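You operate a simulated robot arm through the tools that you are given. There is no shell and no other tool. Be economical: measure what you need, move in short steps, check, and stop when the job is done.

The job below is to be done with a simulated two-armed robot. You get a single attempt, and the scene is never put back.

JOB
Stack the 59 white pad from the top of the side bench on top of the 75 white pad. Stack the purple lens marked "R120" from the top of the side bench on top of the purple lens labelled "LOT 57". Open the parts drawer, take the grey sample box on the top of the side bench and put it away in the inside of the parts drawer, then shut the drawer. Take the orange sample box labelled "SALT 57" from the top of the side bench and put it on the silver disc. Open the stock drawer, take the orange pattern block and leave it in the inside of the stock drawer and shut the drawer again. Open the desk files drawer. Do these in any order.

Only the result counts: the job must be done as asked and must still hold three seconds after the hand-in. Knocking over, shifting, dropping, spilling or breaking anything else fails it.

ROBOT AND FRAMES
Two 7-joint arms with two-finger parallel grippers on one trunk, on a base that drives. Base frame: it is fixed to the floor where the robot stands at the start and does not move with it; the origin is under the middle of the robot, x ahead of it, y to its left, z up; the surface under the hand at the start is at about z = 850. Lengths are in mm, angles in degrees, forces in N, time in s.
The left shoulder is at the start at [62, 198, 1129], the right one opposite. With the tool pointing down near the work surface each hand reaches from about 300 to 720 mm from the robot's upright axis, wherever it stands, measured 20 degrees to its own side. Places, roughly: desk files drawer [500, -1400, 200]; disc [750, 0, 750]; grey sample box [500, 250, 750]; inside of the parts drawer [-5700, 100, 700]; inside of the stock drawer [-2600, 2000, 500]; orange pattern block [1250, 250, 1000]; orange sample box [1250, 0, 750]; parts drawer [-5700, 100, 700]; purple lens [500, 250, 750]; stock drawer [-2600, 1900, 500]; white pad [500, 0, 750]. Payload 1.57 kg a hand.
Tool frame (each hand has its own): the origin (TCP) lies between the finger pads and is the grasp point; the fingertips stand 30 mm ahead of it; z points along the fingers, y is the line along which they close. Largest opening 110 mm; finger width 24, thickness 12; the body of the gripper, 48 by 112 mm, starts 78 mm behind the TCP.
Orientation is told as [roll, pitch, yaw] about the base's x, y, z axes, in that order, counted from this pose: with the fingers straight down and closing along the base's y, the tool's x points along the base's -x, its y along +y and its z along -z.

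CONTROLS
- The arms move only by the tool arm_command. It takes "left_deltas", "right_deltas" or both (then of equal length, played together; a hand with none holds still); each is a list of rows, each a list of 2 entries, a list of its own where there are three numbers: the shift along the base's x, y, z in units of 30 mm (1.0 is 30 mm), then the turn, a rotation vector about the base's x, y, z in units of 5 degrees (1.0 is 5 degrees). In form: [[[x, y, z], [rx, ry, rz]], ...]. A call has 1 to 10 rows; each row shifts and turns the commanded pose from where the row before left it. "left_claw" and "right_claw" are, for a hand that has rows, the opening in per cent of the stroke, from 0 (shut) to 100 (fully open), set as the call begins (left out, the last holds). A call with a number of a shift or a turn outside -1 to 1 is refused whole. Rows are played at 5 a second. More than 50 mm and 8.6 degrees between two rows, or a gripper value outside its range, and nothing of the call is played. Where a pose cannot be reached the arm comes as near as it can. A force on the tool above 40 N (or 10 N above the force at the start of the call, whichever is more), or a blocked arm, ends the call early, and 0.2 s more pass. Each finger travels about 72 mm/s and halts on what it meets, pressing with about 22 N; the grip force reading is that of the motor and also rises with nothing between the fingers. The clock runs only during rows and for 0.2 s after the last one: add rows that do not move to give the fingers time. The reply holds the time, the measured pose of the TCP, the force on the tool along the base axes, the opening and the grip force, in the units named above and with some noise, with the torque about the TCP (base axes, N m) and any sound that the robot's microphone picked up.
- Cameras (640 x 400 px; columns grow to the right, rows downward): "scene" is now at [96.6, 12, 1700.6]; the picture's right is [0.17, -0.99, 0.00], its down [-0.87, -0.15, -0.47] and it looks along [0.46, 0.08, -0.88] (base axes); focal length 255 px, centre (320, 200). "left" rides on the left gripper at [70, -16, -141] in its tool frame; the picture's right is [0.23, 0.97, 0.00], its down [-0.85, 0.20, -0.48] and it looks along [-0.47, 0.11, 0.88] (tool axes); focal length 222 px, centre (320, 200). "right" rides on the right gripper at [70, 16, -141] in its tool frame; the picture's right is [-0.23, 0.97, 0.00], its down [-0.85, -0.20, -0.48] and it looks along [-0.47, -0.11, 0.88] (tool axes); focal length 222 px, centre (320, 200). There is no depth. A picture from a camera that has moved, and an enlarged one, comes with that camera's place and axes in the base frame and with its lens.
- snapshot(camera): a new picture of that camera. The clock stands still meanwhile.
- lift_body(by): slides the trunk up (or, below 0, down) by that many mm; the arms and the scene camera ride with it, the base frame stays. It gives what a move gives, with no picture.
- base_move(legs): drives the robot by 1 to 6 legs, each [ahead, left, turn to the left] in mm, mm and degrees, along the robot's own axes; the way and the turn of a leg run together, so that a leg with both is an arc; at most 1500 mm and 180 degrees a leg. The arms and the cameras ride along, it lands a little off, and it stops where it bumps. It gives what a move gives.
- head_to(pan, tilt): turns the head with the scene camera to pan (to the left, within 86 degrees either way) and tilt (down, from -29 to 69), counted from straight ahead of the robot. It gives what a move gives.
- inspect(camera, box): a new picture of the part [left, top, right, bottom] of that camera's present view, enlarged. The clock stands still meanwhile.
- sign_off(): hands the job in; it is judged then, once.

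Go step by step. Nothing tells you exact positions but the pictures and the camera data: compare them with the known pose of the tool, close in by small moves and look again before you grip or let go. The budget is 217 turns and 228 pictures, counting those below and the enlarged ones. Unless the task says otherwise, let go and move clear before handing in.

The tools are called after "Emit:" as name(argument=value, ...) on one line, values as JSON. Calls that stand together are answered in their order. arm_command: Moves the arms, as the interface text tells. Its arguments: {"type":"object","properties":{"left_deltas":{"type":"array","items":{"type":"array"}},"left_claw":{"type":"number"},"right_deltas":{"type":"array","items":{"type":"array"}},"right_claw":{"type":"number"}},"required":[]} The other tools are called the same way: lift_body (by) slides the trunk up or down; base_move (legs) drives the base; head_to (pan, tilt) turns the head that bears the scene camera; snapshot (camera) takes a picture; inspect (camera, box) takes an enlarged picture of a part of a camera's view; sign_off () hands the job in.

At the start:

```text
time: 0.0
left_tcp_pos: [486.2, 333.7, 1126.4]
left_orientation: [-0.1, 0.1, 0.1]
left_ft_force: [-0.3, 0.6, -0.9]
left_torque: [0.01, -0.02, -0.01]
left_gripper_width: 110.3
left_grasp_force: 0.0
right_tcp_pos: [379.1, -39.7, 1104.7]
right_orientation: [-0.2, 0.2, 0.1]
right_ft_force: [-0.3, 0.5, -1.1]
right_torque: [-0.03, 0.03, 0.0]
right_gripper_width: 110.3
right_grasp_force: 0.2
trunk travel left (down, up): [-725.0, 265.0]
robot x, y, heading: [-2.5, -2.0, -0.1]
head pan, tilt: [9.8, 61.9]
```

scene: 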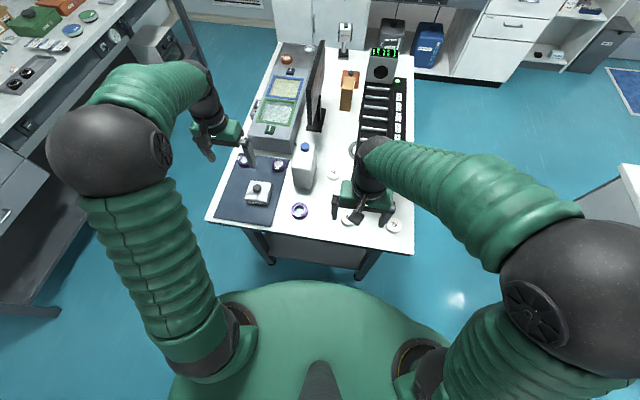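
right: 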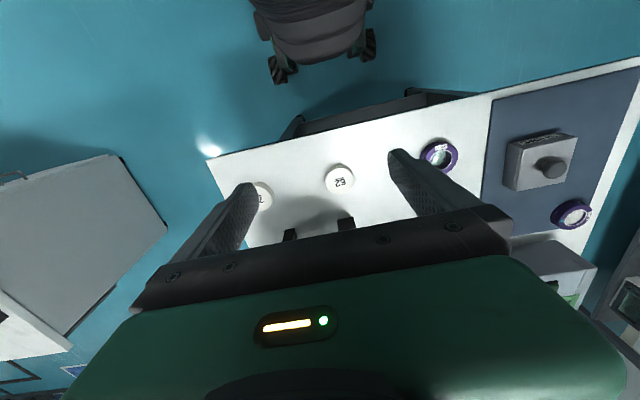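
left: 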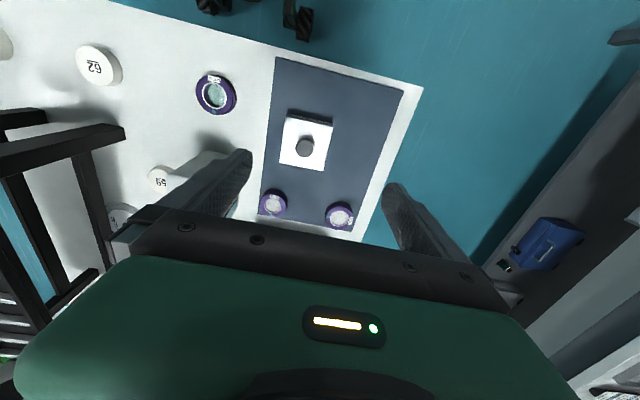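

The side bench stands in front of the robot with pads, lenses, a grey box and an orange box on it. I'll look closer first to read the labels.

Emit:
inspect(camera="scene", box=[200, 130, 420, 260])

Emit:
inspect(camera="scene", box=[240, 20, 440, 150])

Emit:
inspect(camera="left", box=[60, 30, 440, 260])

Emit:
inspect(camera="right", box=[220, 80, 620, 300])

```text
2.91 times, centred on (310, 195) of scene
camera zoom: at [96.6, 12.0, 1700.6], right [0.17, -0.99, 0.0], down [-0.87, -0.15, -0.47], along [0.46, 0.08, -0.88], focal length 743 px, centre (349, 214)
```

zoom: 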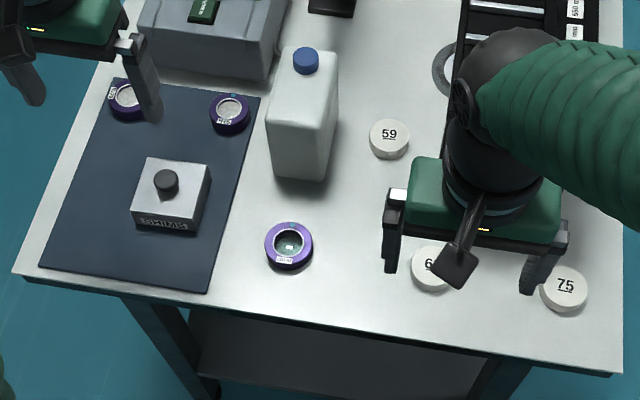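

```text
3.08 times, centred on (340, 85) of scene
camera zoom: at [96.6, 12.0, 1700.6], right [0.17, -0.99, 0.0], down [-0.87, -0.15, -0.47], along [0.46, 0.08, -0.88], focal length 786 px, centre (258, 554)
```

zoom: 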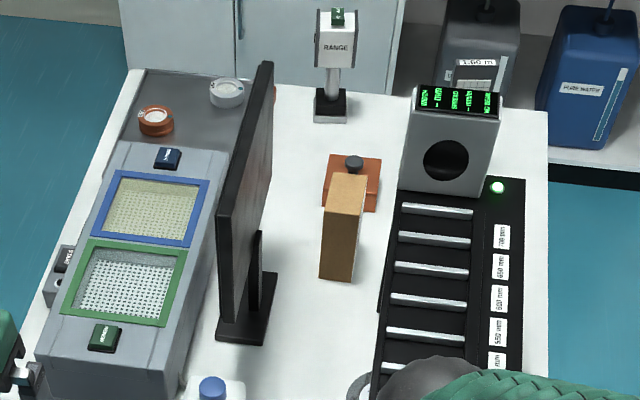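

```text
1.68 times, centred on (250, 145) of left
camera zoom: at [417.1, 317.5, 1267.8], right [-0.23, 0.97, 0.0], down [0.86, 0.2, 0.48], along [0.47, 0.11, -0.88], focal length 374 px, centre (438, 293)
```

zoom: 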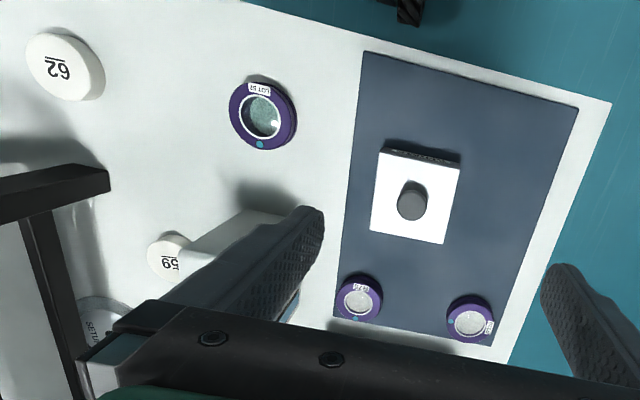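

```text
1.60 times, centred on (420, 190) of right
camera zoom: at [308.4, -23.2, 1245.8], right [0.23, 0.97, 0.0], down [0.86, -0.2, 0.48], along [0.47, -0.11, -0.88], focal length 355 px, centre (160, 216)
```

zoom: 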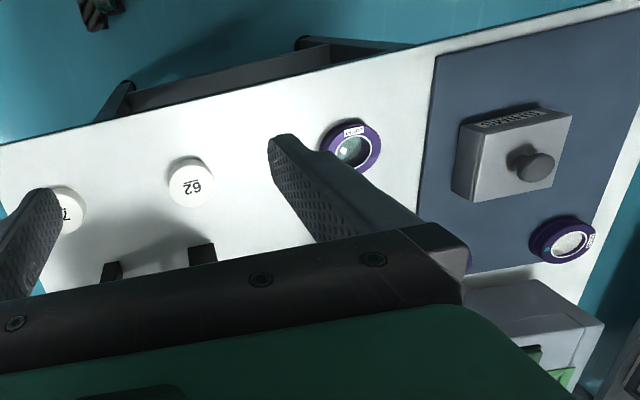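

Table top is about z=850. I need to read the lens labels and look at the surroundings.

Emit:
inspect(camera="left", box=[250, 175, 370, 240])

Emit:
inspect(camera="scene", box=[230, 145, 310, 225])

Emit:
inspect(camera="scene", box=[0, 0, 130, 90])

Emit:
inspect(camera="scene", box=[325, 60, 375, 115])

```text
5.33 times, centred on (310, 208) of left
camera zoom: at [417.1, 317.5, 1267.8], right [-0.23, 0.97, 0.0], down [0.86, 0.2, 0.48], along [0.47, 0.11, -0.88], focal length 1185 px, centre (373, 160)
```

zoom: 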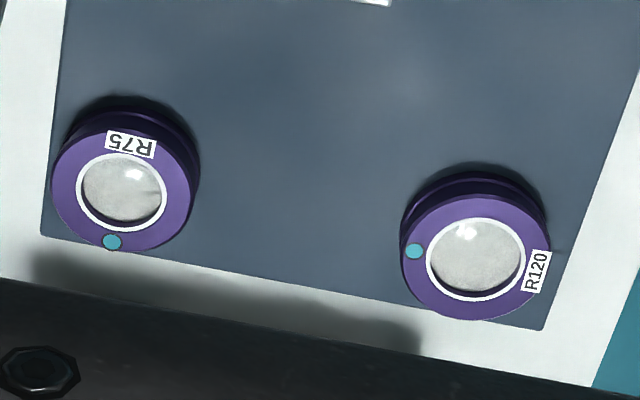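

```text
5.00 times, centred on (270, 185) of scene
camera zoom: at [96.6, 12.0, 1700.6], right [0.17, -0.99, 0.0], down [-0.87, -0.15, -0.47], along [0.46, 0.08, -0.88], focal length 1276 px, centre (570, 275)
```

zoom: 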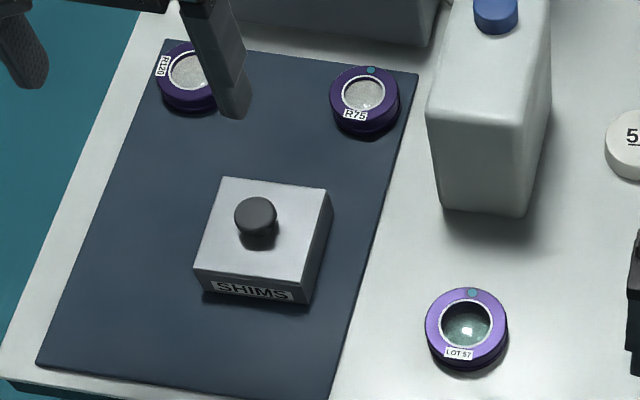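

```text
4.44 times, centred on (65, 45) of scene
camera zoom: at [96.6, 12.0, 1700.6], right [0.17, -0.99, 0.0], down [-0.87, -0.15, -0.47], along [0.46, 0.08, -0.88], focal length 1135 px, centre (1453, 889)
```

zoom: 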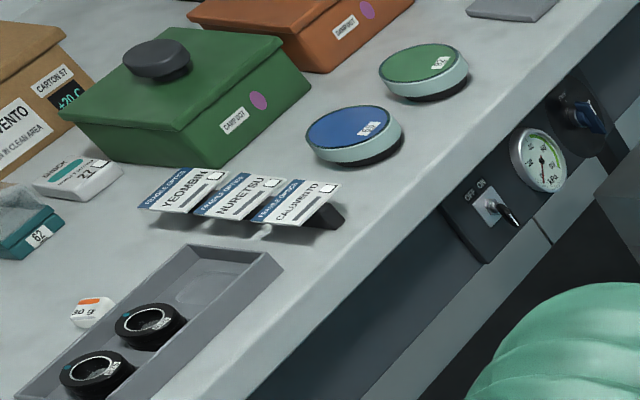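

```text
7.27 times, centred on (350, 88) of scene
camera zoom: at [96.6, 12.0, 1700.6], right [0.17, -0.99, 0.0], down [-0.87, -0.15, -0.47], along [0.46, 0.08, -0.88], focal length 1857 px, centre (102, 1018)
```

zoom: 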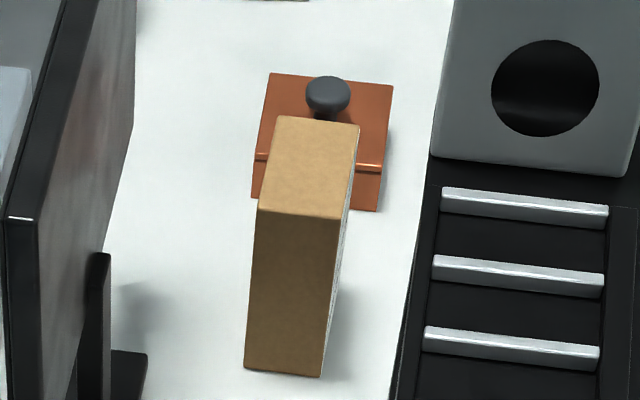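

R120 is the left rear lens. Next I look around for the drawers and the orange pattern block.

Emit:
head_to(pan=0, tilt=35)

Emit:
snapshot(camera="scene")

Emit:
head_to(pan=-70, tilt=35)

Emit:
snapshot(camera="scene")

Emit:
head_to(pan=80, tilt=35)

Emit:
snapshot(camera="scene")

```text
time: 0.9
left_tcp_pos: [486.3, 332.6, 1126.1]
left_orientation: [-0.1, 0.0, 0.1]
left_ft_force: [-0.2, 0.3, -0.5]
left_torque: [0.04, 0.01, -0.01]
left_gripper_width: 110.2
left_grasp_force: 0.1
right_tcp_pos: [378.0, -39.5, 1103.3]
right_orientation: [-0.2, 0.0, 0.0]
right_ft_force: [0.2, -0.4, 0.0]
right_torque: [0.03, 0.01, -0.01]
right_gripper_width: 110.1
right_grasp_force: 0.2
trunk travel left (down, up): [-725.0, 265.0]
robot x, y, heading: [-0.4, -3.3, -0.0]
head pan, tilt: [0.0, 35.0]
```

```text
216 pictures are left
camera scene: at [120.9, 1.1, 1737.0], right [0.0, -1.0, 0.0], down [-0.58, 0.0, -0.82], along [0.82, 0.0, -0.58], focal length 255 px, centre (320, 200)
```

scene: 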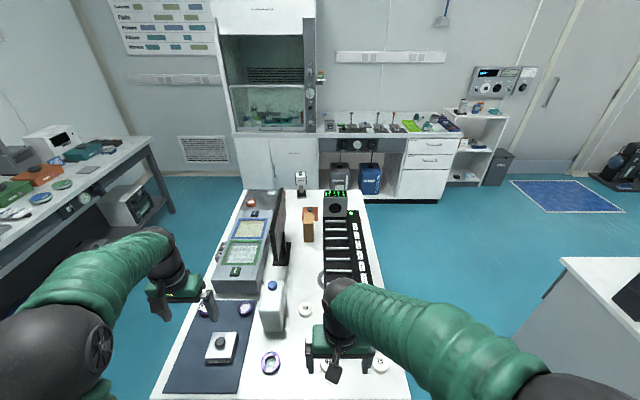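

```text
time: 2.3
left_tcp_pos: [486.4, 332.4, 1126.6]
left_orientation: [-0.1, 0.1, 0.1]
left_ft_force: [0.4, -0.5, 0.1]
left_torque: [-0.04, -0.03, -0.01]
left_gripper_width: 109.9
left_grasp_force: 0.0
right_tcp_pos: [377.2, -40.2, 1105.6]
right_orientation: [0.1, -0.1, 0.0]
right_ft_force: [0.1, -0.1, 0.9]
right_torque: [-0.01, 0.02, 0.01]
right_gripper_width: 109.7
right_grasp_force: 0.2
trunk travel left (down, up): [-725.0, 265.0]
robot x, y, heading: [-1.7, 1.4, 0.1]
head pan, tilt: [-70.0, 35.0]
```

```text
215 pictures are left
camera scene: at [63.3, -81.8, 1737.2], right [-0.94, -0.34, 0.0], down [-0.2, 0.54, -0.82], along [0.28, -0.77, -0.57], focal length 255 px, centre (320, 200)
```

scene: 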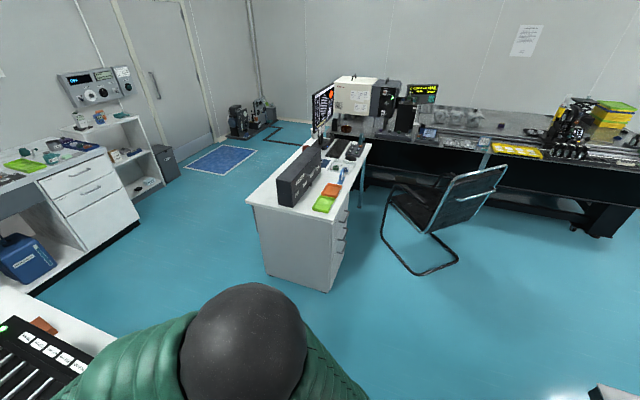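

```text
time: 4.7
left_tcp_pos: [485.3, 332.8, 1126.8]
left_orientation: [-0.1, 0.0, 0.0]
left_ft_force: [0.2, 0.5, 0.1]
left_torque: [-0.02, -0.01, -0.01]
left_gripper_width: 110.0
left_grasp_force: 0.0
right_tcp_pos: [377.5, -38.0, 1104.2]
right_orientation: [-0.1, -0.1, 0.0]
right_ft_force: [-0.5, 0.3, 0.6]
right_torque: [-0.01, 0.03, 0.03]
right_gripper_width: 109.8
right_grasp_force: 0.1
trunk travel left (down, up): [-725.0, 265.0]
robot x, y, heading: [3.5, 3.0, 0.0]
head pan, tilt: [80.0, 35.0]
```

```text
214 pictures are left
camera scene: at [48.4, 87.8, 1737.1], right [0.98, -0.17, 0.0], down [-0.1, -0.57, -0.82], along [0.14, 0.81, -0.57], focal length 255 px, centre (320, 200)
```

scene: 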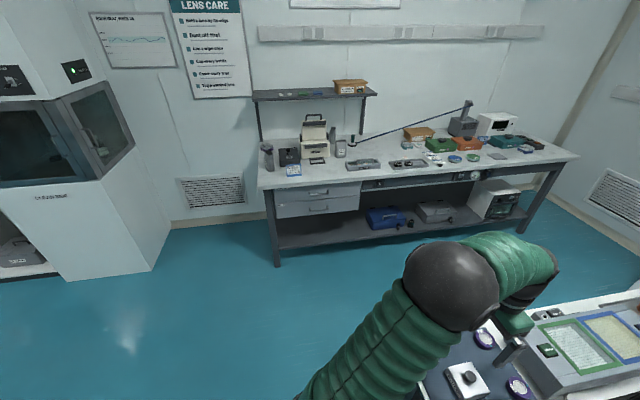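

I've found the layout: pad 59 at about (656, 56), pad 75 at about (480, -188), LOT 57 at (478, 154), R120 at (662, 420) and the SHIMS box at (517, 313). I'll start with the pads using the right hand, closing along x to stay clear of the jug.

Emit:
arm_command(right_deltas=[[[0.5, 0.15, 0], [0, 0, 1]], [[0.5, 0.15, 0], [0, 0, 1]], [[0.5, 0.15, 0], [0, 0, 1]], [[0.5, 0.15, 0], [0, 0, 1]], [[0.5, 0.15, 0], [0, 0, 1]], [[0.5, 0.15, 0], [0, 0, 1]], [[0.5, 0.15, 0], [0, 0, 1]], [[0.5, 0.15, 0], [0, 0, 1]], [[0.5, 0.15, 0], [0, 0, 1]], [[0.5, 0.15, 0], [0, 0, 1]]], right_claw=85)

Emit:
arm_command(right_deltas=[[[0.53, 0.2, 0], [0, 0, 1]], [[0.53, 0.2, 0], [0, 0, 1]], [[0.53, 0.2, 0], [0, 0, 1]], [[0.53, 0.2, 0], [0, 0, 1]], [[0.53, 0.2, 0], [0, 0, 1]], [[0.53, 0.2, 0], [0, 0, 1]], [[0.53, 0.2, -0.5], [0, 0, 1]], [[0.53, 0.2, -0.5], [0, 0, 1]]])

Emit:
head_to(pan=0, tilt=60)

Emit:
snapshot(camera="right")

Emit:
snapshot(camera="scene")

```text
time: 6.9
left_tcp_pos: [484.2, 333.1, 1126.7]
left_orientation: [-0.2, -0.1, 0.0]
left_ft_force: [0.4, -0.5, -0.9]
left_torque: [0.0, -0.05, 0.0]
left_gripper_width: 109.9
left_grasp_force: 0.0
right_tcp_pos: [528.8, 5.4, 1104.8]
right_orientation: [0.0, 0.0, 50.1]
right_ft_force: [-0.6, 0.0, 0.1]
right_torque: [0.0, -0.01, 0.02]
right_gripper_width: 93.3
right_grasp_force: 0.0
trunk travel left (down, up): [-725.0, 265.0]
robot x, y, heading: [0.6, 0.2, 0.0]
head pan, tilt: [80.0, 35.0]
```

```text
time: 8.7
left_tcp_pos: [486.1, 332.5, 1127.8]
left_orientation: [0.0, 0.0, -0.1]
left_ft_force: [-0.6, 0.7, 1.2]
left_torque: [-0.02, 0.03, -0.02]
left_gripper_width: 109.7
left_grasp_force: 0.0
right_tcp_pos: [632.6, 43.1, 1073.6]
right_orientation: [0.1, 0.0, 90.2]
right_ft_force: [-0.8, 1.1, 0.3]
right_torque: [0.01, 0.02, 0.0]
right_gripper_width: 93.3
right_grasp_force: 0.0
right hand out of reach, approached as far as the arm can: row 7, 8
trunk travel left (down, up): [-725.0, 265.0]
robot x, y, heading: [-0.3, -0.6, 0.1]
head pan, tilt: [80.0, 35.0]
```

```text
time: 10.2
left_tcp_pos: [485.5, 332.3, 1126.8]
left_orientation: [-0.1, -0.1, 0.0]
left_ft_force: [-0.5, -0.3, 0.7]
left_torque: [0.0, 0.02, -0.02]
left_gripper_width: 110.1
left_grasp_force: 0.1
right_tcp_pos: [633.0, 42.2, 1073.0]
right_orientation: [0.1, -0.1, 90.0]
right_ft_force: [0.5, 1.4, -0.8]
right_torque: [0.02, 0.0, -0.03]
right_gripper_width: 93.4
right_grasp_force: 0.0
trunk travel left (down, up): [-725.0, 265.0]
robot x, y, heading: [0.7, -0.6, -0.3]
head pan, tilt: [0.0, 60.0]
```

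```text
213 pictures are left
camera right: at [615.9, -27.1, 1214.7], right [-0.97, 0.23, 0.0], down [0.2, 0.86, 0.48], along [0.11, 0.47, -0.88], focal length 222 px, centre (320, 200)
```

right: 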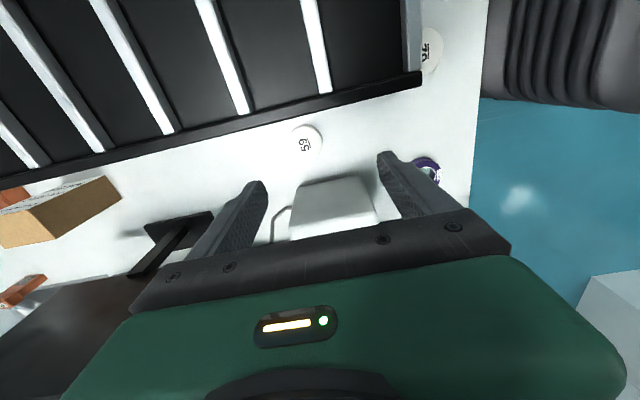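

```text
212 pictures are left
camera scene: at [101.2, 1.7, 1702.7], right [0.0, -1.0, 0.0], down [-0.87, 0.0, -0.5], along [0.5, 0.0, -0.87], focal length 255 px, centre (320, 200)
```

scene: 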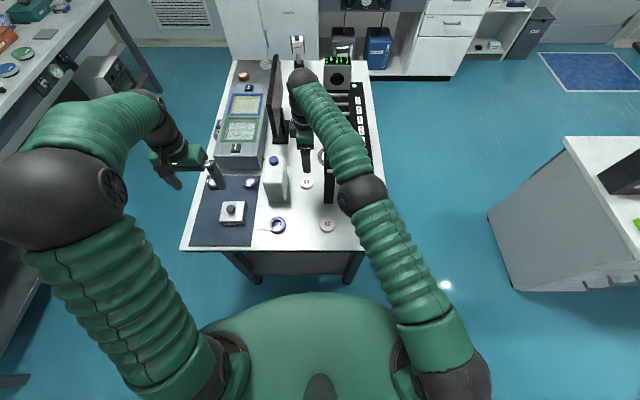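

Pad 59 is confirmed at about (657, 52), just beyond the right hand's reach. I'll retract the hand and drive 150 mm to the left, which also helps with the lenses.

Emit:
arm_command(right_deltas=[[[-0.9, -0.3, 0.8], [0, 0, 0]], [[-0.9, -0.3, 0.8], [0, 0, 0]], [[-0.9, -0.3, 0.8], [0, 0, 0]], [[-0.9, -0.3, 0.8], [0, 0, 0]]])

Emit:
base_move(legs=[[0, 150, 0]])

Emit:
snapshot(camera="scene")

Emit:
snapshot(camera="left")

```text
time: 11.2
left_tcp_pos: [484.5, 331.7, 1127.8]
left_orientation: [-0.2, -0.1, 0.0]
left_ft_force: [-0.4, 0.3, 0.4]
left_torque: [-0.02, -0.04, 0.02]
left_gripper_width: 110.0
left_grasp_force: 0.1
right_tcp_pos: [522.0, 6.1, 1168.2]
right_orientation: [0.0, 0.0, 90.0]
right_ft_force: [-0.5, -1.2, 0.6]
right_torque: [-0.01, -0.03, 0.02]
right_gripper_width: 93.5
right_grasp_force: 0.3
trunk travel left (down, up): [-725.0, 265.0]
robot x, y, heading: [0.5, 0.0, 0.1]
head pan, tilt: [0.0, 60.0]
```

```text
time: 12.6
left_tcp_pos: [487.0, 462.2, 1132.3]
left_orientation: [0.8, -0.1, -0.1]
left_ft_force: [0.6, -1.0, -0.2]
left_torque: [0.11, 0.03, 0.01]
left_gripper_width: 109.8
left_grasp_force: 0.0
right_tcp_pos: [524.6, 134.6, 1168.0]
right_orientation: [0.1, -0.9, 89.8]
right_ft_force: [0.9, -1.1, 0.2]
right_torque: [0.1, 0.02, 0.01]
right_gripper_width: 93.4
right_grasp_force: 0.0
trunk travel left (down, up): [-725.0, 265.0]
robot x, y, heading: [-1.6, 149.0, 0.2]
head pan, tilt: [0.0, 60.0]
```

```text
211 pictures are left
camera scene: at [100.1, 117.9, 1702.5], right [0.0, -1.0, -0.02], down [-0.87, 0.01, -0.5], along [0.5, 0.01, -0.87], focal length 255 px, centre (320, 200)
```

scene: 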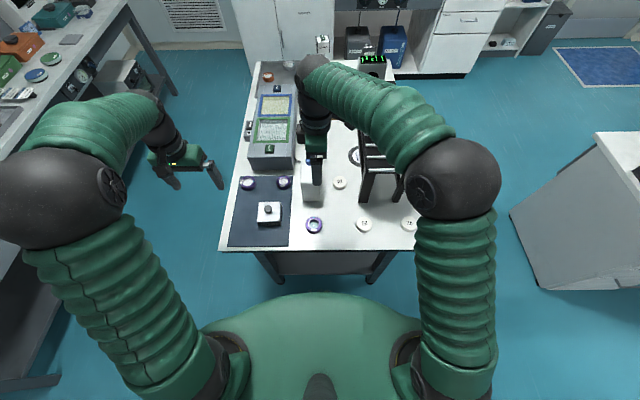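

```text
210 pictures are left
camera left: at [416.3, 444.6, 1273.4], right [-0.22, 0.97, 0.01], down [0.86, 0.19, 0.48], along [0.47, 0.12, -0.88], focal length 222 px, centre (320, 200)
```

left: 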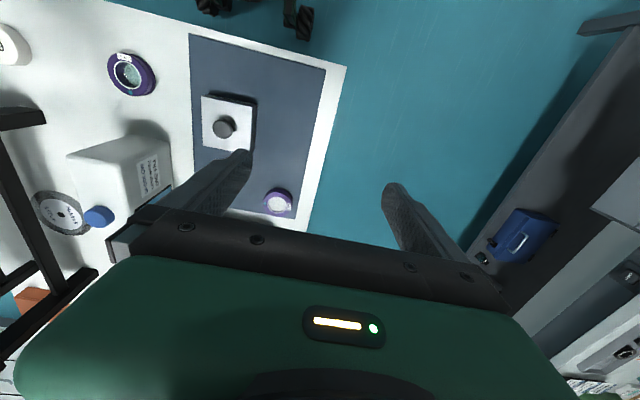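

The base is at y≈149. I'll let it settle and bring the right hand over pad 59.

Emit:
arm_command(right_deltas=[[[0, 0, 0], [0, 0, 0]], [[0.8, -0.5, 0], [0, 0, 0]], [[0.8, -0.5, 0], [0, 0, 0]], [[0.8, -0.5, 0], [0, 0, 0]], [[0.8, -0.5, 0], [0, 0, 0]], [[0, 0, 0], [0, 0, 0]]])

Emit:
snapshot(camera="right")

```text
time: 14.0
left_tcp_pos: [484.7, 477.1, 1128.8]
left_orientation: [0.0, -0.3, -0.1]
left_ft_force: [-0.8, -1.1, 0.4]
left_torque: [0.03, 0.0, 0.0]
left_gripper_width: 110.1
left_grasp_force: 0.0
right_tcp_pos: [618.8, 92.2, 1169.5]
right_orientation: [0.0, -0.1, 89.6]
right_ft_force: [-0.3, -0.1, 0.9]
right_torque: [0.04, 0.0, 0.02]
right_gripper_width: 93.4
right_grasp_force: 0.0
trunk travel left (down, up): [-725.0, 265.0]
robot x, y, heading: [0.4, 145.3, -0.1]
head pan, tilt: [0.0, 60.0]
```

```text
209 pictures are left
camera right: at [601.4, 21.7, 1311.3], right [-0.97, 0.23, 0.0], down [0.2, 0.85, 0.48], along [0.11, 0.47, -0.88], focal length 222 px, centre (320, 200)
```

right: 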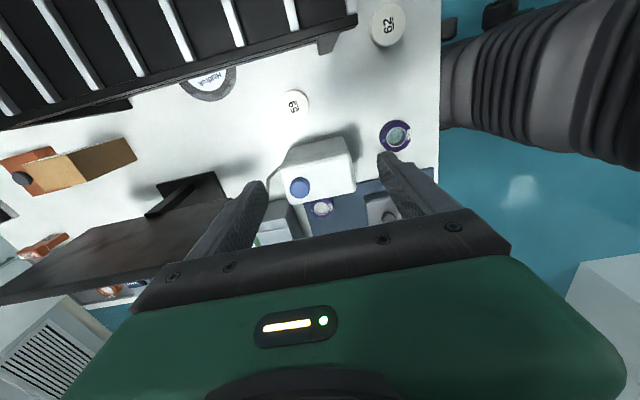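

Pad 59 is seen at (653, 50). Before descending I check how tall the black device beside it is.

Emit:
inspect(camera="scene", box=[290, 40, 430, 260])

Emit:
inspect(camera="left", box=[0, 60, 200, 380])

```text
1.82 times, centred on (360, 150) of scene
camera zoom: at [100.8, 147.9, 1702.7], right [0.0, -1.0, 0.0], down [-0.87, 0.0, -0.5], along [0.5, 0.0, -0.87], focal length 464 px, centre (247, 291)
```

zoom: 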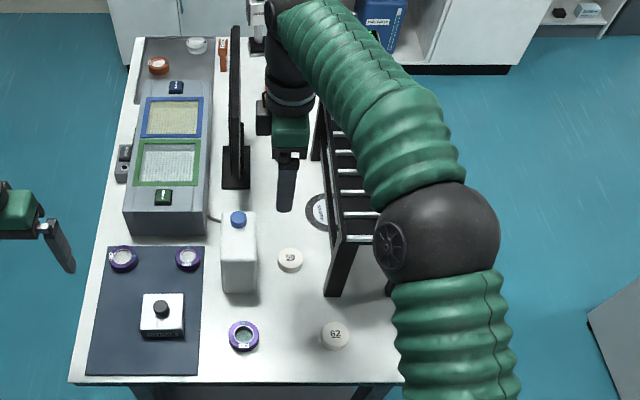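

```text
1.25 times, centred on (100, 220) of left
camera zoom: at [414.5, 461.9, 1269.7], right [-0.22, 0.97, 0.0], down [0.85, 0.2, 0.48], along [0.47, 0.11, -0.88], focal length 278 px, centre (595, 175)
```

zoom: 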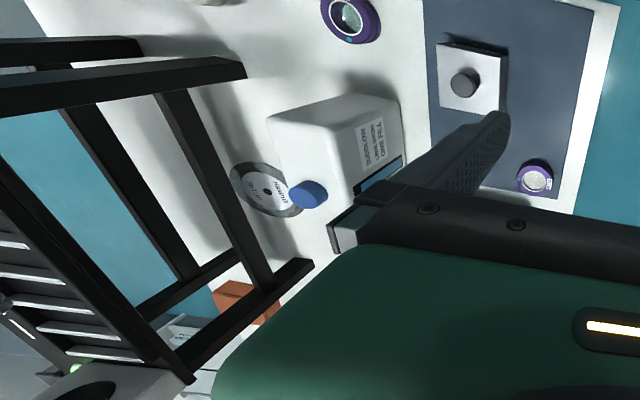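

The rack is a tall frame (top ≈1046, left edge y≈-20) and the jug starts at y≈120, so yaw 0 fits the gap best. I turn the hand back and centre it.

Emit:
arm_command(right_deltas=[[[0, -0.2, 0], [0, 0, -1]], [[0, -0.2, 0], [0, 0, -1]], [[0, -0.2, 0], [0, 0, -1]], [[0, -0.2, 0], [0, 0, -1]], [[0, -0.2, 0], [0, 0, -1]], [[0, -0.2, 0], [0, 0, -1]], [[0, -0.1, 0], [0, 0, -1]], [[0, 0, 0], [0, 0, -1]], [[0, 0, 0], [0, 0, -1]], [[0, 0, 0], [0, 0, -1]]], right_claw=75)

Emit:
arm_command(right_deltas=[[[0.2, 0, 0], [0, 0, -1]], [[0.2, 0, 0], [0, 0, -1]], [[0.2, 0, 0], [0, 0, -1]], [[0.2, 0, 0], [0, 0, -1]], [[0.2, 0, 0], [0, 0, -1]], [[0.1, 0, -0.5], [0, 0, -1]], [[0, 0, -0.5], [0, 0, -1]], [[0, 0, -1], [0, 0, -1]], [[0, 0, 0], [0, 0, 0]]])

Emit:
snapshot(camera="right")

Emit:
inspect(camera="scene", box=[290, 40, 430, 260])

```text
time: 16.2
left_tcp_pos: [485.7, 484.3, 1126.0]
left_orientation: [-0.2, -0.1, -0.1]
left_ft_force: [0.5, 0.5, -0.1]
left_torque: [0.01, 0.0, -0.06]
left_gripper_width: 110.1
left_grasp_force: 0.0
right_tcp_pos: [619.5, 57.9, 1167.5]
right_orientation: [-0.1, 0.3, 39.8]
right_ft_force: [0.2, 0.1, -0.2]
right_torque: [-0.03, -0.07, 0.0]
right_gripper_width: 82.6
right_grasp_force: 0.2
trunk travel left (down, up): [-725.0, 265.0]
robot x, y, heading: [-2.2, 145.3, -0.1]
head pan, tilt: [0.0, 60.0]
```

```text
time: 18.2
left_tcp_pos: [484.4, 483.0, 1125.6]
left_orientation: [-0.2, -0.1, -0.2]
left_ft_force: [0.1, 0.5, 0.3]
left_torque: [0.02, 0.02, 0.01]
left_gripper_width: 110.0
left_grasp_force: 0.1
right_tcp_pos: [652.4, 55.8, 1108.6]
right_orientation: [-0.2, 0.2, -0.2]
right_ft_force: [0.1, 0.4, 0.7]
right_torque: [0.02, -0.01, 0.03]
right_gripper_width: 82.3
right_grasp_force: 0.1
trunk travel left (down, up): [-725.0, 265.0]
robot x, y, heading: [-0.3, 146.8, 0.2]
head pan, tilt: [0.0, 60.0]
```

```text
206 pictures are left
camera right: at [582.3, 72.9, 1249.9], right [0.23, 0.97, 0.0], down [0.86, -0.2, 0.48], along [0.46, -0.11, -0.88], focal length 222 px, centre (320, 200)
```

right: 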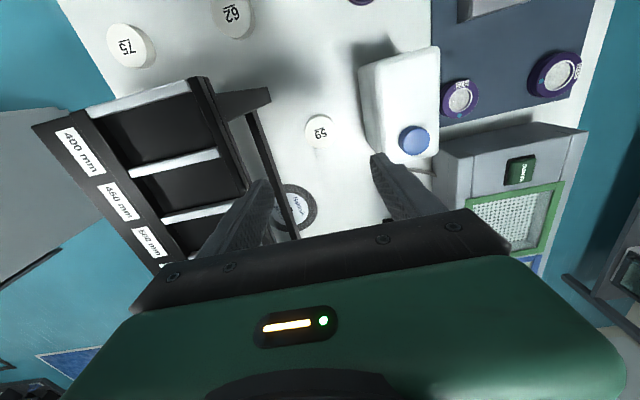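

```text
1.82 times, centred on (360, 150) of scene
camera zoom: at [101.5, 148.4, 1702.7], right [0.0, -1.0, 0.0], down [-0.87, 0.0, -0.5], along [0.5, 0.0, -0.87], focal length 464 px, centre (247, 291)
```

zoom: 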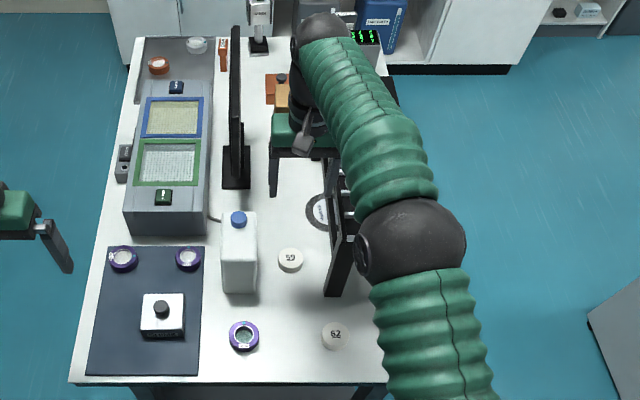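

Pad 59 is at (655, 53) and the gap is centred there. I descend in a straight line, stopping above for a check.

Emit:
arm_command(right_deltas=[[[0.1, -0.1, -0.5], [0, 0, 0]], [[0, 0, -1], [0, 0, 0]], [[0, 0, -1], [0, 0, 0]], [[0, 0, -1], [0, 0, 0]], [[0, 0, -1], [0, 0, 0]], [[0, 0, -1], [0, 0, 0]], [[0, 0, -1], [0, 0, 0]], [[0, 0, 0], [0, 0, 0]]])

Emit:
snapshot(camera="right")

Emit:
inspect(camera="scene", box=[290, 40, 430, 260])

```text
time: 20.0
left_tcp_pos: [484.8, 481.8, 1127.3]
left_orientation: [-0.2, -0.1, -0.3]
left_ft_force: [0.0, -0.2, 0.3]
left_torque: [0.01, 0.01, -0.02]
left_gripper_width: 110.0
left_grasp_force: 0.1
right_tcp_pos: [655.1, 53.0, 913.4]
right_orientation: [0.0, 0.1, -0.2]
right_ft_force: [-1.0, 0.0, 0.3]
right_torque: [0.03, 0.01, -0.01]
right_gripper_width: 82.5
right_grasp_force: 0.1
trunk travel left (down, up): [-725.0, 265.0]
robot x, y, heading: [-0.3, 149.9, -0.1]
head pan, tilt: [0.0, 60.0]
```

```text
204 pictures are left
camera right: at [586.0, 69.8, 1054.4], right [0.23, 0.97, 0.0], down [0.86, -0.2, 0.48], along [0.46, -0.11, -0.88], focal length 222 px, centre (320, 200)
```

right: 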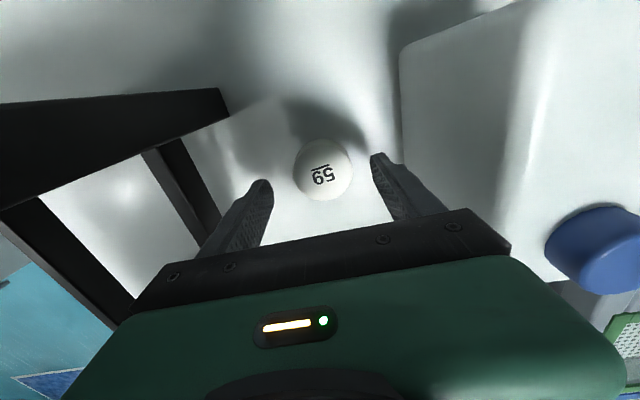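

```text
1.82 times, centred on (360, 150) of scene
camera zoom: at [101.0, 148.4, 1702.7], right [0.0, -1.0, 0.0], down [-0.87, 0.0, -0.5], along [0.5, 0.0, -0.87], focal length 464 px, centre (247, 291)
```

zoom: 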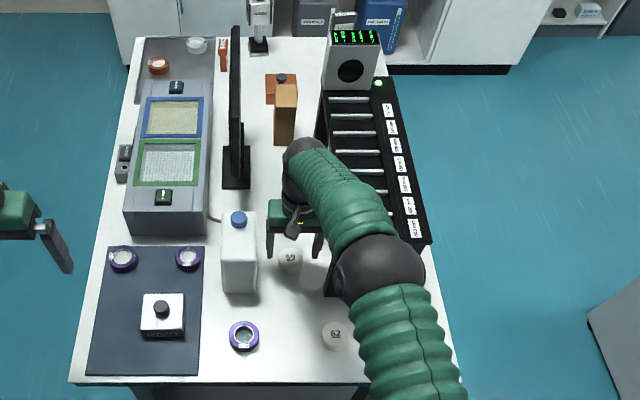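

The pad sits centred between the fingers. I lower 28 mm and close.

Emit:
arm_command(right_deltas=[[[0, 0.05, -0.5], [0, 0, 0]], [[0, 0, -0.4], [0, 0, 0]], [[0, 0, 0], [0, 0, 0]]])

Emit:
arm_command(right_deltas=[[[0, 0, 0], [0, 0, 0]], [[0, 0, 0], [0, 0, 0]], [[0, 0, 0], [0, 0, 0]], [[0, 0, 0], [0, 0, 0]]], right_claw=0)

Emit:
snapshot(camera="right")

```text
time: 20.8
left_tcp_pos: [485.4, 482.2, 1127.5]
left_orientation: [-0.2, -0.1, -0.2]
left_ft_force: [0.2, 0.3, -0.2]
left_torque: [-0.02, 0.03, 0.0]
left_gripper_width: 110.1
left_grasp_force: 0.0
right_tcp_pos: [656.0, 55.1, 884.7]
right_orientation: [-0.2, 0.1, -0.2]
right_ft_force: [0.2, -0.5, -0.4]
right_torque: [-0.05, 0.02, -0.02]
right_gripper_width: 82.5
right_grasp_force: 0.0
trunk travel left (down, up): [-725.0, 265.0]
robot x, y, heading: [-1.7, 145.4, -0.2]
head pan, tilt: [0.0, 60.0]
```

```text
time: 21.8
left_tcp_pos: [485.8, 481.7, 1126.6]
left_orientation: [-0.2, 0.0, -0.2]
left_ft_force: [-0.1, 0.5, -0.8]
left_torque: [-0.02, 0.02, -0.01]
left_gripper_width: 110.1
left_grasp_force: 0.0
right_tcp_pos: [656.2, 54.5, 885.7]
right_orientation: [-0.1, 0.2, -0.2]
right_ft_force: [0.2, -0.2, 0.5]
right_torque: [-0.02, -0.01, 0.0]
right_gripper_width: 52.2
right_grasp_force: 22.0
trunk travel left (down, up): [-725.0, 265.0]
robot x, y, heading: [0.3, 148.7, -0.0]
head pan, tilt: [0.0, 60.0]
```

```text
202 pictures are left
camera right: at [586.1, 71.0, 1027.3], right [0.23, 0.97, 0.0], down [0.86, -0.2, 0.48], along [0.46, -0.11, -0.88], focal length 222 px, centre (320, 200)
```

right: 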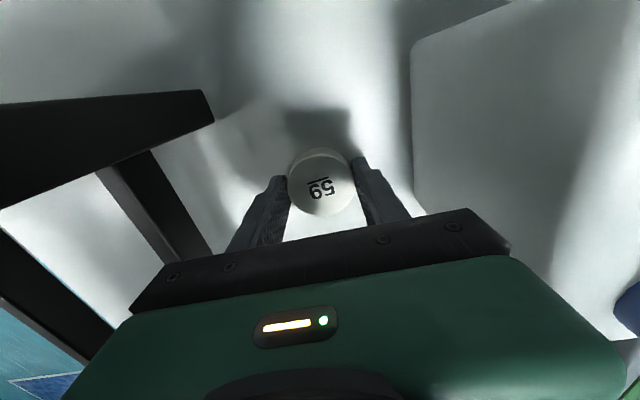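

Gripped at 52 mm wide. I lift straight up and carry the pad around the rack toward pad 75.

Emit:
arm_command(right_deltas=[[[0, 0, 1], [0, 0, 0]], [[0, 0, 1], [0, 0, 0]], [[0, 0, 1], [0, 0, 0]], [[0, 0, 1], [0, 0, 0]], [[0, 0, 1], [0, 0, 0]], [[0, 0, 1], [0, 0, 0]], [[-1, 0, 1], [0, 0, 0]], [[-1, 0, 0], [0, 0, 0]], [[-1, 0, 0], [0, 0, 0]], [[-1, -0.5, 0], [0, 0, 0]]])

Emit:
arm_command(right_deltas=[[[-1, -1, 0], [0, 0, 0]], [[-1, -1, 0], [0, 0, 0]], [[0, -1, 0], [0, 0, 0]], [[0, -1, 0], [0, 0, 0]], [[0, -1, 0], [0, 0, 0]], [[0, -1, 0], [0, 0, 0]], [[0, -1, -1], [0, 0, 0]], [[0, -0.5, -1], [0, 0, 0]], [[0, 0, 0], [0, 0, 0]]])

Emit:
snapshot(camera="right")

```text
time: 24.0
left_tcp_pos: [483.6, 481.8, 1127.6]
left_orientation: [-0.2, -0.3, -0.2]
left_ft_force: [-0.3, 1.4, -0.5]
left_torque: [-0.01, 0.02, 0.01]
left_gripper_width: 109.7
left_grasp_force: 0.0
right_tcp_pos: [532.6, 40.7, 1097.8]
right_orientation: [-0.1, 0.1, -0.2]
right_ft_force: [0.2, 1.4, -0.4]
right_torque: [0.03, -0.03, 0.01]
right_gripper_width: 52.4
right_grasp_force: 21.7
trunk travel left (down, up): [-725.0, 265.0]
robot x, y, heading: [-0.3, 145.8, -0.2]
head pan, tilt: [0.0, 60.0]
```

```text
time: 26.0
left_tcp_pos: [484.6, 481.3, 1127.6]
left_orientation: [-0.2, -0.2, -0.1]
left_ft_force: [-0.1, -0.3, 0.7]
left_torque: [0.03, 0.01, 0.01]
left_gripper_width: 110.0
left_grasp_force: 0.0
right_tcp_pos: [473.6, -184.2, 1035.8]
right_orientation: [0.0, 0.2, -0.1]
right_ft_force: [0.4, -0.5, -0.3]
right_torque: [0.01, 0.05, -0.02]
right_gripper_width: 52.7
right_grasp_force: 22.2
trunk travel left (down, up): [-725.0, 265.0]
robot x, y, heading: [-1.5, 150.2, 0.1]
head pan, tilt: [0.0, 60.0]
```

```text
201 pictures are left
camera right: at [403.9, -168.0, 1178.2], right [0.23, 0.97, 0.0], down [0.86, -0.2, 0.48], along [0.46, -0.11, -0.88], focal length 222 px, centre (320, 200)
```

right: 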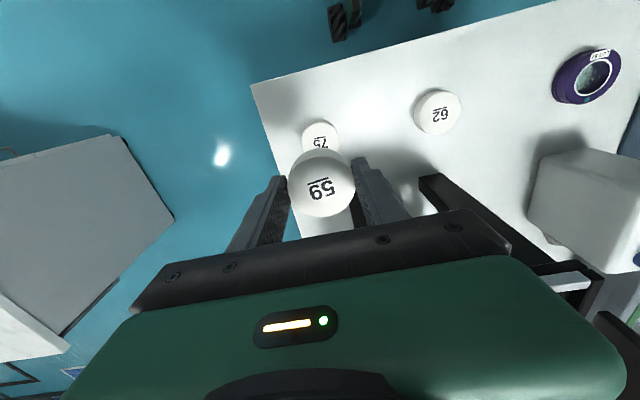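

Pad 75 appears at about (472, -185), almost right below. I lower to get a better look at the alignment.

Emit:
arm_command(right_deltas=[[[0, 0, -1], [0, 0, 0]], [[0, 0, -1], [0, 0, 0]], [[0, 0, -1], [0, 0, 0]], [[0, 0, 0], [0, 0, 0]]])

Emit:
inspect(camera="right", box=[240, 80, 400, 240])

Emit:
inspect(camera="scene", box=[380, 180, 460, 260])

```text
time: 27.0
left_tcp_pos: [484.1, 480.6, 1126.7]
left_orientation: [-0.2, -0.1, -0.2]
left_ft_force: [-0.3, 0.3, 0.0]
left_torque: [0.0, 0.03, -0.01]
left_gripper_width: 110.2
left_grasp_force: 0.0
right_tcp_pos: [475.7, -186.8, 945.6]
right_orientation: [-0.1, 0.2, -0.2]
right_ft_force: [-0.3, 0.1, -1.4]
right_torque: [-0.01, 0.01, 0.03]
right_gripper_width: 52.3
right_grasp_force: 22.1
trunk travel left (down, up): [-725.0, 265.0]
robot x, y, heading: [1.4, 145.1, -0.2]
head pan, tilt: [0.0, 60.0]
```

```text
2.50 times, centred on (320, 160) of right
camera zoom: at [405.0, -169.6, 1087.6], right [0.23, 0.97, 0.0], down [0.86, -0.2, 0.48], along [0.46, -0.11, -0.88], focal length 555 px, centre (320, 300)
```

zoom: 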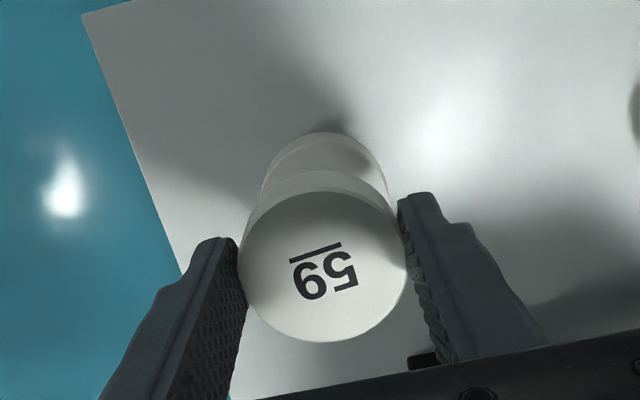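

```text
5.00 times, centred on (420, 220) of scene
camera zoom: at [100.5, 146.8, 1702.7], right [0.0, -1.0, 0.0], down [-0.87, 0.0, -0.5], along [0.5, 0.0, -0.87], focal length 1276 px, centre (-180, 100)
```

zoom: 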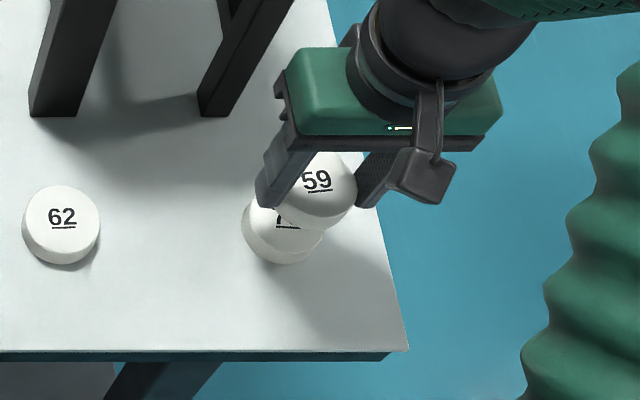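

Pad 59 needs about +4 mm in x and +2 mm in y. I correct and lower further.

Emit:
arm_command(right_deltas=[[[0.14, 0.06, -0.5], [0, 0, 0]], [[0, 0, -0.45], [0, 0, 0]], [[0, 0, 0], [0, 0, 0]]])

Emit:
inspect(camera="right", box=[240, 80, 400, 240])

Emit:
inspect(camera="scene", box=[380, 180, 460, 260])

```text
time: 27.8
left_tcp_pos: [483.7, 480.6, 1127.4]
left_orientation: [-0.1, -0.2, -0.2]
left_ft_force: [-0.3, -1.0, -0.2]
left_torque: [0.01, 0.0, -0.02]
left_gripper_width: 109.7
left_grasp_force: 0.1
right_tcp_pos: [478.9, -184.7, 917.6]
right_orientation: [-0.1, 0.0, -0.2]
right_ft_force: [-0.1, 0.5, 0.0]
right_torque: [0.01, 0.02, 0.0]
right_gripper_width: 52.5
right_grasp_force: 21.9
trunk travel left (down, up): [-725.0, 265.0]
robot x, y, heading: [1.3, 150.3, 0.0]
head pan, tilt: [0.0, 60.0]
```

```text
2.50 times, centred on (320, 160) of right
camera zoom: at [409.1, -167.8, 1059.2], right [0.23, 0.97, 0.0], down [0.86, -0.2, 0.48], along [0.46, -0.11, -0.88], focal length 555 px, centre (320, 300)
```

zoom: 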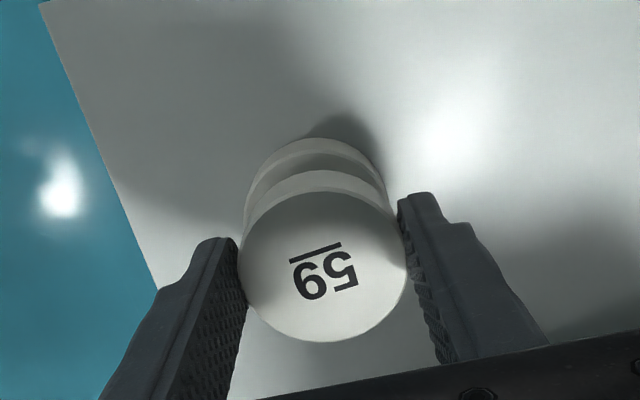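

```text
5.00 times, centred on (420, 220) of scene
camera zoom: at [99.8, 146.7, 1702.8], right [0.0, -1.0, 0.0], down [-0.87, 0.0, -0.5], along [0.5, 0.0, -0.87], focal length 1276 px, centre (-180, 100)
```

zoom: 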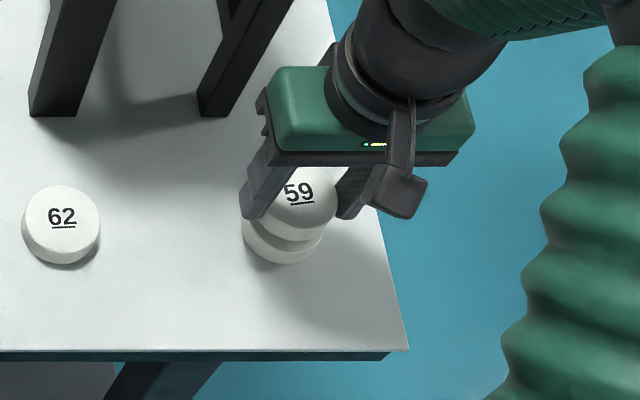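

Alignment is within a few mm; a small x correction and I lower gently until contact.

Emit:
arm_command(right_deltas=[[[-0.08, 0, -0.1], [0, 0, 0]], [[0, 0, -0.15], [0, 0, 0]], [[0, 0, 0], [0, 0, 0]]])

Emit:
inspect(camera="right", box=[240, 80, 400, 240])

Emit:
inspect(camera="scene", box=[395, 195, 445, 245])

```text
time: 28.6
left_tcp_pos: [484.5, 480.2, 1128.7]
left_orientation: [-0.3, -0.1, -0.2]
left_ft_force: [-0.8, 1.1, 0.4]
left_torque: [0.01, -0.01, 0.02]
left_gripper_width: 109.9
left_grasp_force: 0.0
right_tcp_pos: [478.1, -184.4, 909.4]
right_orientation: [-0.1, 0.2, -0.2]
right_ft_force: [-0.7, 0.3, -0.4]
right_torque: [0.01, -0.05, 0.03]
right_gripper_width: 52.3
right_grasp_force: 22.2
trunk travel left (down, up): [-725.0, 265.0]
robot x, y, heading: [-0.2, 146.3, -0.0]
head pan, tilt: [0.0, 60.0]
```

```text
2.50 times, centred on (320, 160) of right
camera zoom: at [406.8, -167.6, 1050.7], right [0.23, 0.97, 0.0], down [0.86, -0.2, 0.48], along [0.46, -0.11, -0.88], focal length 555 px, centre (320, 300)
```

zoom: 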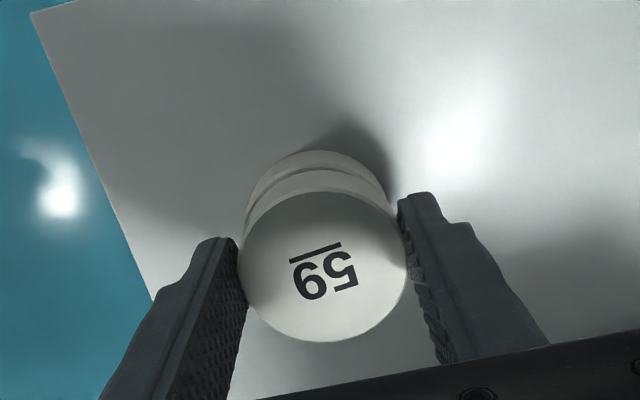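

```text
8.00 times, centred on (420, 220) of scene
camera zoom: at [100.7, 146.8, 1702.7], right [0.0, -1.0, 0.0], down [-0.87, 0.0, -0.5], along [0.5, 0.0, -0.87], focal length 2042 px, centre (-480, 40)
```

zoom: 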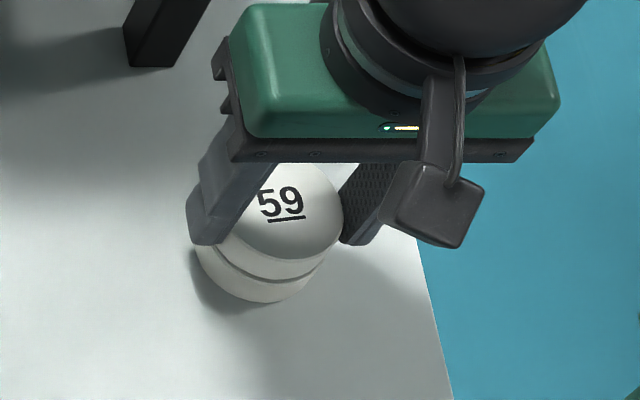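

Cross-checking the rims shows both pads concentric within ~2 mm, with about 3–4 mm gap left. I lower onto contact.

Emit:
arm_command(right_deltas=[[[0, 0, -0.08], [0, 0, 0]], [[0, 0, -0.05], [0, 0, 0]], [[0, 0, 0], [0, 0, 0]]])

Emit:
inspect(camera="scene", box=[395, 195, 445, 245])

```text
time: 29.4
left_tcp_pos: [485.2, 480.1, 1126.6]
left_orientation: [-0.2, -0.1, -0.1]
left_ft_force: [-0.2, 0.7, 1.0]
left_torque: [0.0, 0.04, 0.03]
left_gripper_width: 110.1
left_grasp_force: 0.1
right_tcp_pos: [476.8, -184.0, 905.4]
right_orientation: [-0.1, 0.2, -0.3]
right_ft_force: [0.2, -0.4, -0.8]
right_torque: [0.0, -0.01, 0.02]
right_gripper_width: 52.2
right_grasp_force: 22.4
trunk travel left (down, up): [-725.0, 265.0]
robot x, y, heading: [0.4, 149.1, -0.1]
head pan, tilt: [0.0, 60.0]
```

```text
8.00 times, centred on (420, 220) of scene
camera zoom: at [100.6, 146.7, 1702.7], right [0.0, -1.0, 0.0], down [-0.87, 0.0, -0.5], along [0.5, 0.0, -0.87], focal length 2042 px, centre (-480, 40)
```

zoom: 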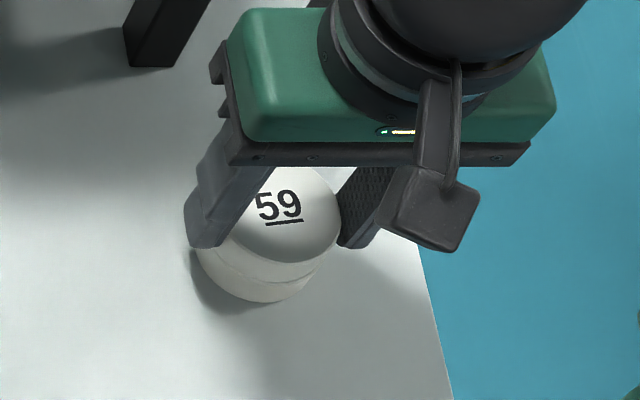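

Emit:
arm_command(right_deltas=[[[0, 0, -0.06], [0, 0, 0]], [[0, 0, 0], [0, 0, 0]]])

```text
time: 30.0
left_tcp_pos: [484.1, 482.2, 1127.4]
left_orientation: [-0.2, -0.3, -0.2]
left_ft_force: [0.6, 0.3, 0.1]
left_torque: [0.0, -0.01, 0.04]
left_gripper_width: 110.0
left_grasp_force: 0.1
right_tcp_pos: [477.1, -184.0, 905.0]
right_orientation: [-0.1, 0.0, -0.2]
right_ft_force: [0.0, -0.5, 10.9]
right_torque: [-0.01, -0.01, -0.02]
right_gripper_width: 52.2
right_grasp_force: 22.0
trunk travel left (down, up): [-725.0, 265.0]
robot x, y, heading: [2.6, 147.0, -0.1]
head pan, tilt: [0.0, 60.0]
```

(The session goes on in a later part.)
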